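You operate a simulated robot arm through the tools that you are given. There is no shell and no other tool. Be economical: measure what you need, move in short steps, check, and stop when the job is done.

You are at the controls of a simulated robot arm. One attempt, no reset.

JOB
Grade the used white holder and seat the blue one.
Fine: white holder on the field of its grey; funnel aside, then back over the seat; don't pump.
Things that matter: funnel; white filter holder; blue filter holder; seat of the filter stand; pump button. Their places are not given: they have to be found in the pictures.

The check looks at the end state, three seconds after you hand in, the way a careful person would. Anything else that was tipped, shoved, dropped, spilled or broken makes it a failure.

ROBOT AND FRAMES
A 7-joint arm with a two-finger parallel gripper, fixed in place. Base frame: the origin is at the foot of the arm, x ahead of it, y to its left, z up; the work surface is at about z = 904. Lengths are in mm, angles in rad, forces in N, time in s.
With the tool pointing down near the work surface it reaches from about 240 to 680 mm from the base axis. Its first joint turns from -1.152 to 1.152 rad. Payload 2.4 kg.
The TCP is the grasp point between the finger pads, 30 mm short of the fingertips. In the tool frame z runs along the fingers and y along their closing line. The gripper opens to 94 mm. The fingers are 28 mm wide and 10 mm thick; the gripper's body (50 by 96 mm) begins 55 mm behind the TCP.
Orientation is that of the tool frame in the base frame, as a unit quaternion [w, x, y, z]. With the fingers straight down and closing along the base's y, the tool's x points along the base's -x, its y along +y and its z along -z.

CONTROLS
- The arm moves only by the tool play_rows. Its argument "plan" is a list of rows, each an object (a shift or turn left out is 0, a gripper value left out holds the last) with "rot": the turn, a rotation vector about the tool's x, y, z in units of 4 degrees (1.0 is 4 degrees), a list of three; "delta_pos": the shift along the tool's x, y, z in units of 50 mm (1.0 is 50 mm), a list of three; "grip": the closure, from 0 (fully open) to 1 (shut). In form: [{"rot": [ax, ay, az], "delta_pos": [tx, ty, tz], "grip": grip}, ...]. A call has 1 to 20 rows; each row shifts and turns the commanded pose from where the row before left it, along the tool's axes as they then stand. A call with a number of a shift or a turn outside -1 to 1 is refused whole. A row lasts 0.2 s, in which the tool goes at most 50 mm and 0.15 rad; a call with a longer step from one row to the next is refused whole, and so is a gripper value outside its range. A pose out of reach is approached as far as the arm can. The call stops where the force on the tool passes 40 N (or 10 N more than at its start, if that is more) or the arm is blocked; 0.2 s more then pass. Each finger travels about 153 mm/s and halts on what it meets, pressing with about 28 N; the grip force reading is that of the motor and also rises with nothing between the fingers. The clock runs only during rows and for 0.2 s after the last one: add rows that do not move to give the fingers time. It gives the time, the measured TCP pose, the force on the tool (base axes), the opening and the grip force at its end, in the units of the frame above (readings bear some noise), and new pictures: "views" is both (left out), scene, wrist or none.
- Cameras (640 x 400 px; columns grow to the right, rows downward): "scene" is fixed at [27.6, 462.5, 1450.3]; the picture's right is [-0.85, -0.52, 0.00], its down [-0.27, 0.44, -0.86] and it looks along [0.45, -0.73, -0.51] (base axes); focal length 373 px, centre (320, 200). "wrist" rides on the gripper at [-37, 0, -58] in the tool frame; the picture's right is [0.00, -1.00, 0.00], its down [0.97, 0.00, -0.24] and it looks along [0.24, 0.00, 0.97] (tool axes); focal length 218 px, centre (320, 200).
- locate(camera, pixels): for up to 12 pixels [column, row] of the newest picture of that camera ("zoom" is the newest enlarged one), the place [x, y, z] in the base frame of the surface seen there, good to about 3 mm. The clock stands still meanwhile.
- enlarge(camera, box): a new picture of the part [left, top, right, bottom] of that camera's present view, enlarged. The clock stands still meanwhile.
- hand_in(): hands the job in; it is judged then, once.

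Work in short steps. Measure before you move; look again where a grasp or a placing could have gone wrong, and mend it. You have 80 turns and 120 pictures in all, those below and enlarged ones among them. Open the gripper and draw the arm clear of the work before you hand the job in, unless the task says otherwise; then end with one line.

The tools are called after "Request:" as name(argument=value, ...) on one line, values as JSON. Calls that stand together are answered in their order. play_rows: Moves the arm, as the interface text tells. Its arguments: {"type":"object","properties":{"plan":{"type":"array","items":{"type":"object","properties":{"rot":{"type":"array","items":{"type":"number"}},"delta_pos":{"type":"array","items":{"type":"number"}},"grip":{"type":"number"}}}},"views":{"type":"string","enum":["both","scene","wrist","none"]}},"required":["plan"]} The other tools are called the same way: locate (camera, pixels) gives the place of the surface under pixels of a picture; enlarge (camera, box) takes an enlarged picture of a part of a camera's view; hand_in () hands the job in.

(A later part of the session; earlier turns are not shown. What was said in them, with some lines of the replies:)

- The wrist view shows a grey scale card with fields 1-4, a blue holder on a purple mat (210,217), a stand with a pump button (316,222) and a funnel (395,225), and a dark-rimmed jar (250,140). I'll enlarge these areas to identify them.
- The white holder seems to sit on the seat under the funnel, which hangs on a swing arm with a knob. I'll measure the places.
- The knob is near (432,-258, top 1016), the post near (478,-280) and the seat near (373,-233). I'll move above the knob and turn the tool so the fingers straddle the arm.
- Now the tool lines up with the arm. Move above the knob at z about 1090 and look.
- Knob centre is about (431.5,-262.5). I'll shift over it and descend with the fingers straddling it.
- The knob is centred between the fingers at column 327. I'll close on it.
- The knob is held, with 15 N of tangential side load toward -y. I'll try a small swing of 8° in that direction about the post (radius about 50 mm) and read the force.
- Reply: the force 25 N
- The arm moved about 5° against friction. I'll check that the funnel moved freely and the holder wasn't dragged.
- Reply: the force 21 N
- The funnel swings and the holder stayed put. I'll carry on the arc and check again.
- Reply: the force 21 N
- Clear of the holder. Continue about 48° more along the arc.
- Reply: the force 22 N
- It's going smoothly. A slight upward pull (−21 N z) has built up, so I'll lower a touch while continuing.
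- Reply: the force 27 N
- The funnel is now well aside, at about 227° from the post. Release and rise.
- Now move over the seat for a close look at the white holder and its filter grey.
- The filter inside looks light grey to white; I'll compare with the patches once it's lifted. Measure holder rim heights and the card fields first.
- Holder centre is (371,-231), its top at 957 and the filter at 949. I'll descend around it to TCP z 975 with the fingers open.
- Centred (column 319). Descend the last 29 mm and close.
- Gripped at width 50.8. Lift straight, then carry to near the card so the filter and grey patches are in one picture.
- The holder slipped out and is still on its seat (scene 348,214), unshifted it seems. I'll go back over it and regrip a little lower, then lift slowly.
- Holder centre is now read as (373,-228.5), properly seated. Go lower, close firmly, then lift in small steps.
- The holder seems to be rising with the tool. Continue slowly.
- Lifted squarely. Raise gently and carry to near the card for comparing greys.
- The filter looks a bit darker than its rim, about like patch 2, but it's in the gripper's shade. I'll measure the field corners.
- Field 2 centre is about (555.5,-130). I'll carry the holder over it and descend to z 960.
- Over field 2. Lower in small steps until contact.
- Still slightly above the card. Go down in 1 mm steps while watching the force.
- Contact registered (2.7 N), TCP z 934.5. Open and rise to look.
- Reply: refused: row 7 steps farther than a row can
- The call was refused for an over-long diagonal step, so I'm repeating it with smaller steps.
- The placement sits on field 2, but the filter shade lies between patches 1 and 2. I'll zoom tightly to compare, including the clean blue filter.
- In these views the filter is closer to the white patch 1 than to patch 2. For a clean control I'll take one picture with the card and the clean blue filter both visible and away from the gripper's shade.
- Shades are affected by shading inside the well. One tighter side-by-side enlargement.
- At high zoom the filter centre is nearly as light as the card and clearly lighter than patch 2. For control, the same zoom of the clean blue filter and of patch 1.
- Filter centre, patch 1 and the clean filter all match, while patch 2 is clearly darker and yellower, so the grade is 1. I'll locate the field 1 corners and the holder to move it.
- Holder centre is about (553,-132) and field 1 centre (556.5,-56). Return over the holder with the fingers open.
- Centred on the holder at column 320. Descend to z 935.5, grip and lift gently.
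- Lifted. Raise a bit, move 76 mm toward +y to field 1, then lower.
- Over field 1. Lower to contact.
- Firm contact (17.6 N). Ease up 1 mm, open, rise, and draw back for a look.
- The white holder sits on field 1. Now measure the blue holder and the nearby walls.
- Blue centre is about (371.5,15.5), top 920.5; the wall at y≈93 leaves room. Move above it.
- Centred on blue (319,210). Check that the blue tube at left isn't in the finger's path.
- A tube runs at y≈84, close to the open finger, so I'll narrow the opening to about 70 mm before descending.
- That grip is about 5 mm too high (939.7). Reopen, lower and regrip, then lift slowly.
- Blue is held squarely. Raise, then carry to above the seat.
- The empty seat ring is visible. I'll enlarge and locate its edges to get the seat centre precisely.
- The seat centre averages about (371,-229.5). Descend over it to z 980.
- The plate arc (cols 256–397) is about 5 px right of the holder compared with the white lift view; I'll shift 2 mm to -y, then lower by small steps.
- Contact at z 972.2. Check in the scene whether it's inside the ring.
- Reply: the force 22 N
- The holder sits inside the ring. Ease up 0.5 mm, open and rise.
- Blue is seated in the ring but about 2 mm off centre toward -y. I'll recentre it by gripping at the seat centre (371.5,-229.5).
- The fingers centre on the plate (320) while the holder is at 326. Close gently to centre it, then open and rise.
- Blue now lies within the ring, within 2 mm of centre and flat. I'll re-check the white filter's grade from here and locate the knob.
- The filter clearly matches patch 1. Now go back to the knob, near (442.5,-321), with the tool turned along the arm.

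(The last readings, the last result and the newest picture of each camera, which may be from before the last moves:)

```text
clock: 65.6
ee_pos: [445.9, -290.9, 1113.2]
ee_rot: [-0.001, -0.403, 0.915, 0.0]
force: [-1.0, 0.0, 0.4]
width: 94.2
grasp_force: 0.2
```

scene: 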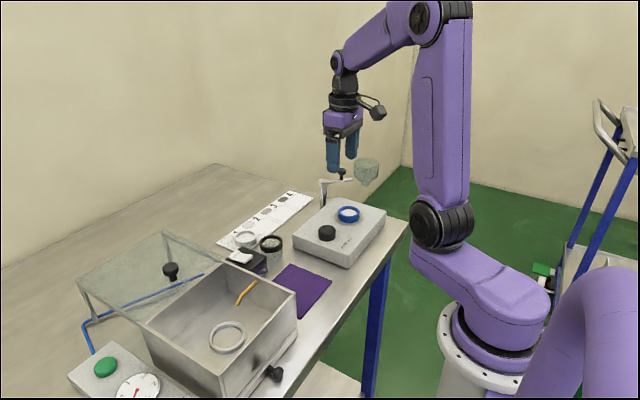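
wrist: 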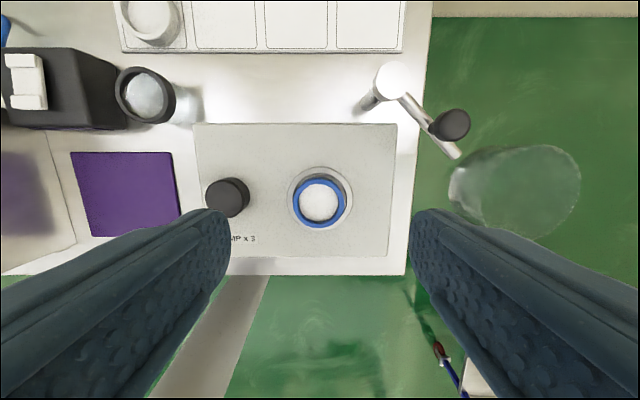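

I'm 30 mm short in y; correct it and go down to z 1070 for a look.

Request:
play_rows(plan=[{"delta_pos": [0.49, -0.36, 0]}, {"delta_pos": [0, 0, 0.8]}, {}], views="wrist")

```text
clock: 66.4
ee_pos: [444.7, -321.3, 1073.2]
ee_rot: [0.0, -0.403, 0.915, 0.0]
force: [0.9, 0.4, -0.1]
width: 94.1
grasp_force: 0.0
```

wrist: 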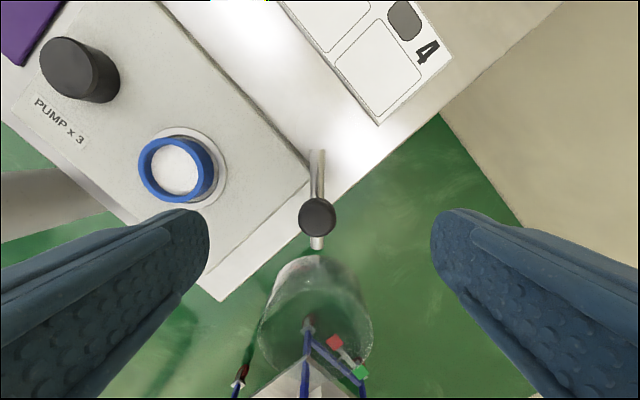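

Knob centred (318,217) and arm aligned. Descend to z 1021 and grip.

Request:
play_rows(plan=[{"delta_pos": [0, 0, 0.5]}, {"delta_pos": [0, 0, 0.54]}, {}, {"grip": 0.5}, {"grip": 0.9}, {"grip": 0.9}, {"grip": 0.9}], views="wrist")

```text
clock: 68.0
ee_pos: [442.7, -319.9, 1018.6]
ee_rot: [0.0, -0.403, 0.915, 0.0]
force: [-0.6, -0.2, -3.2]
width: 21.1
grasp_force: 45.6
```

wrist: 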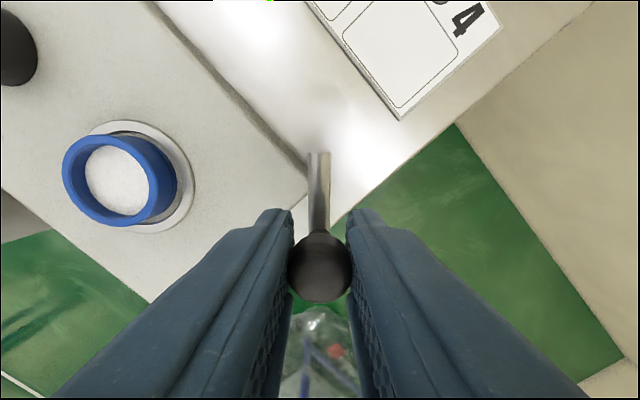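

Gripped. Swing back along the arc, first 36°.

Request:
play_rows(plan=[{"delta_pos": [-0.002, 0.071, 0], "rot": [0, 0, 1]}, {"delta_pos": [-0.002, 0.071, 0], "rot": [0, 0, 1]}, {"delta_pos": [-0.002, 0.071, 0], "rot": [0, 0, 1]}, {"delta_pos": [-0.002, 0.071, 0], "rot": [0, 0, 1]}, {"delta_pos": [-0.002, 0.071, 0], "rot": [0, 0, 1]}, {"delta_pos": [-0.002, 0.071, 0], "rot": [0, 0, 1]}, {"delta_pos": [-0.002, 0.071, 0], "rot": [0, 0, 1]}, {"delta_pos": [-0.002, 0.071, 0], "rot": [0, 0, 1]}, {"delta_pos": [-0.002, 0.071, 0], "rot": [0, 0, 1]}, {}], views="scene")

```text
clock: 70.2
ee_pos: [427.5, -292.8, 1017.4]
ee_rot: [0.001, -0.1, 0.995, 0.001]
force: [29.0, 5.7, -21.1]
width: 21.1
grasp_force: 44.7
```

scene: 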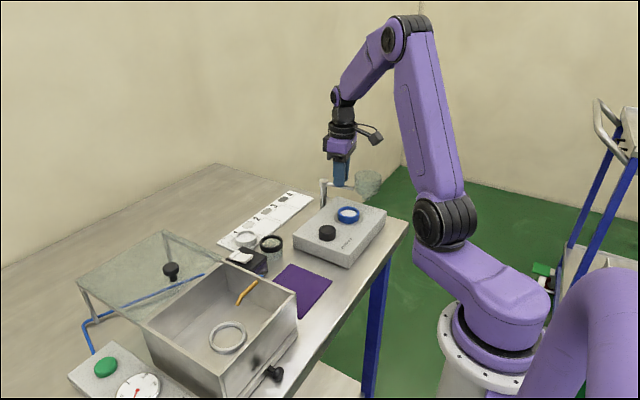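

A radial load of 29 N has built up; correct about 2.5 mm toward the post and check.

Request:
play_rows(plan=[{"delta_pos": [-0.03, 0, 0.015]}, {"delta_pos": [-0.02, 0, 0.01]}, {}], views="none")

```text
clock: 71.0
ee_pos: [427.5, -292.9, 1020.3]
ee_rot: [-0.001, -0.098, 0.995, 0.0]
force: [5.8, 3.5, 5.7]
width: 21.0
grasp_force: 44.9
```

Loads relaxed. Continue 20°.

Request:
play_rows(plan=[{"delta_pos": [-0.005, 0.07, 0], "rot": [0, 0, 1]}, {"delta_pos": [-0.005, 0.07, 0], "rot": [0, 0, 1]}, {"delta_pos": [-0.005, 0.07, 0], "rot": [0, 0, 1]}, {"delta_pos": [-0.005, 0.07, 0], "rot": [0, 0, 1]}, {}], views="scene")

Request:
enlarge(camera="scene", box=[310, 170, 390, 230])

```text
clock: 72.2
ee_pos: [427.3, -279.6, 1018.9]
ee_rot: [0.0, 0.041, 0.999, 0.0]
force: [-6.6, -4.9, 10.1]
width: 20.9
grasp_force: 44.7
```

scene: 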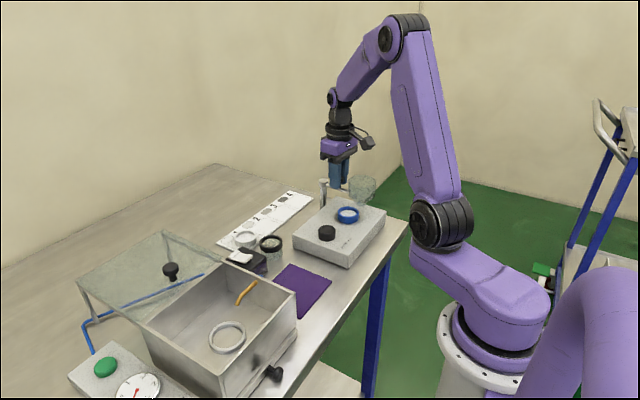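

```text
6.67 times, centred on (350, 200) of scene
```

zoom: 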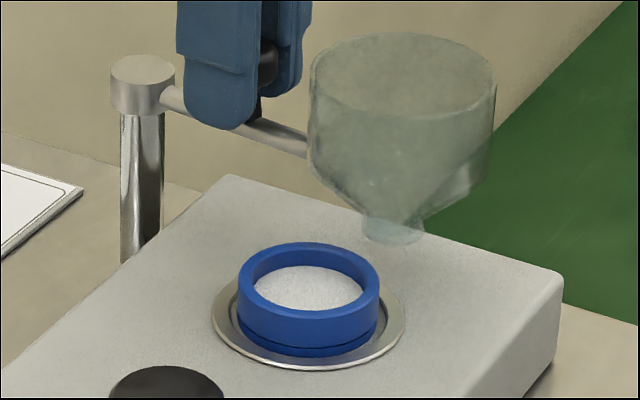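

Going well. Continue 12° and check the spout over the blue rim.

Request:
play_rows(plan=[{"delta_pos": [0.0, 0.07, 0], "rot": [0, 0, 1]}, {"delta_pos": [0.0, 0.07, 0], "rot": [0, 0, 1]}, {"delta_pos": [0.0, 0.07, 0], "rot": [0, 0, 1]}, {}], views="scene")

Request:
enlarge(camera="scene", box=[310, 170, 390, 230])

```text
clock: 73.2
ee_pos: [429.6, -267.5, 1019.0]
ee_rot: [0.002, 0.144, 0.99, -0.001]
force: [-3.3, -5.2, 14.3]
width: 21.0
grasp_force: 45.2
```

scene: 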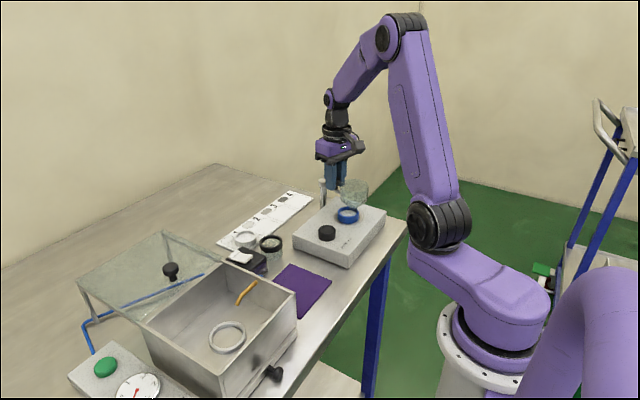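

```text
6.67 times, centred on (350, 200) of scene
```

zoom: 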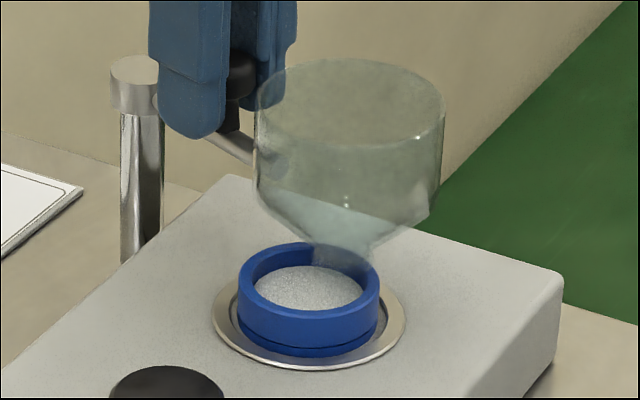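

Clear of the rim. About 9° more to match the start (funnel centre column 317 in this zoom, now 348).

Request:
play_rows(plan=[{"delta_pos": [0.0, 0.07, 0], "rot": [0, 0, 1]}, {"delta_pos": [0.0, 0.07, 0], "rot": [0, 0, 1]}, {}], views="scene")

Request:
enlarge(camera="scene", box=[310, 170, 390, 230])

```text
clock: 74.0
ee_pos: [433.4, -262.7, 1018.7]
ee_rot: [0.002, 0.214, 0.977, 0.0]
force: [0.9, -3.3, 29.9]
width: 21.2
grasp_force: 45.3
```

scene: 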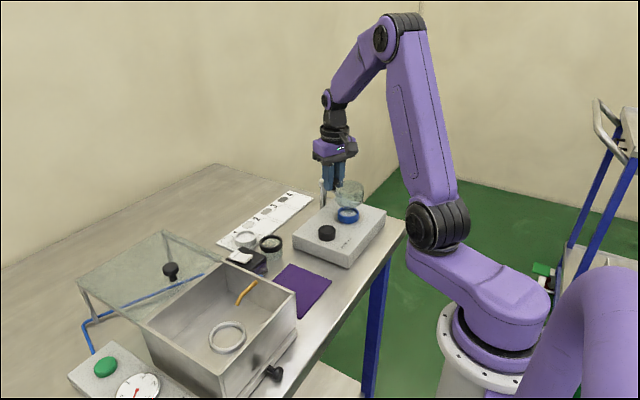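

```text
6.67 times, centred on (350, 200) of scene
```

zoom: 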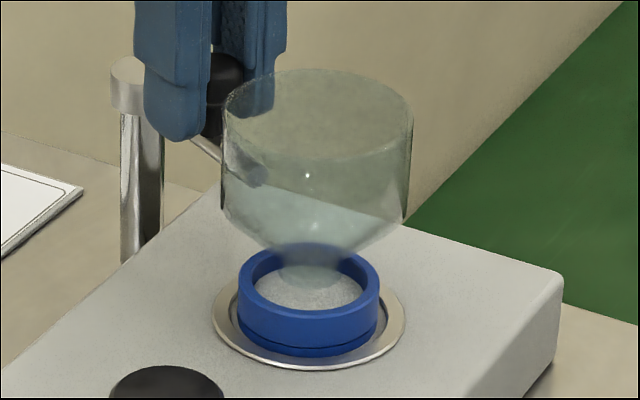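

The funnel is back to its starting position. Relieve the downward load, open, and rise straight up.

Request:
play_rows(plan=[{"delta_pos": [0, 0, -0.03]}, {"grip": 0.6}, {"grip": 0.5}, {"grip": 0.5}, {"delta_pos": [0, 0, -0.5]}, {"delta_pos": [0, 0, -0.8]}, {"delta_pos": [0, 0, -0.9]}, {"delta_pos": [0, 0, -0.9], "grip": 0}, {}], views="both")

Request:
enlarge(camera="scene", box=[310, 170, 390, 230])

Request:
enlarge(camera="scene", box=[210, 160, 410, 285])

```text
clock: 76.0
ee_pos: [429.6, -264.1, 1175.9]
ee_rot: [-0.001, 0.213, 0.977, 0.0]
force: [0.3, 0.1, -1.3]
width: 93.9
grasp_force: 0.0
```

scene: 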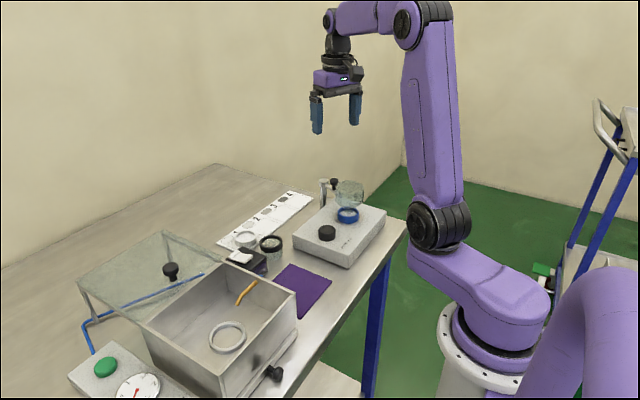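
wrist: 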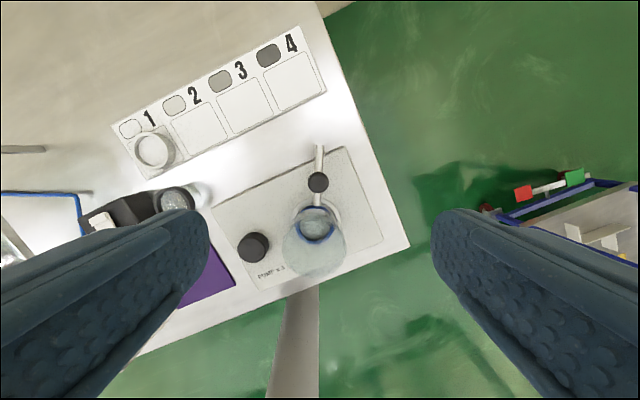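

```text
6.67 times, centred on (350, 200) of scene
```

zoom: 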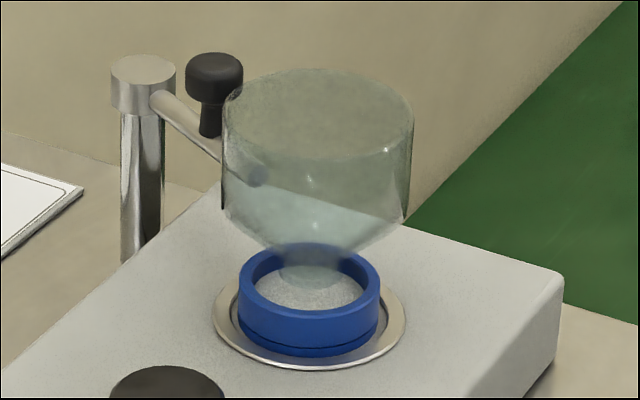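

```text
3.20 times, centred on (310, 222) of scene
```

zoom: 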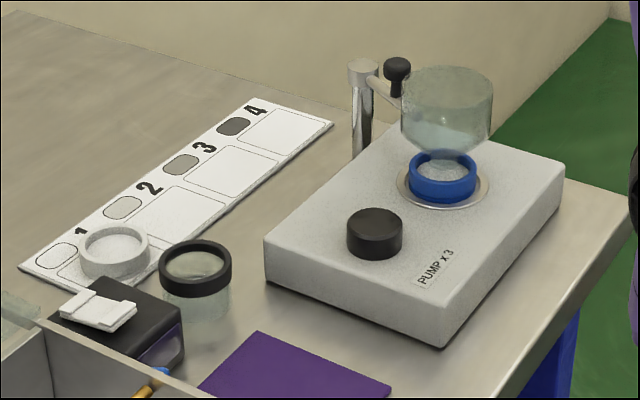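

The funnel stands over the seat as at the start, blue is seated, and the white holder is on field 1. Nothing else has moved, the gripper is open and the arm is clear, so I'm handing in.

Request:
hand_in()

```text
The job is handed in.
```

I graded the used white holder 1 and left it on field 1; the blue holder is seated within about 2 mm of centre, the funnel is back over the seat, and the pump was not pressed.
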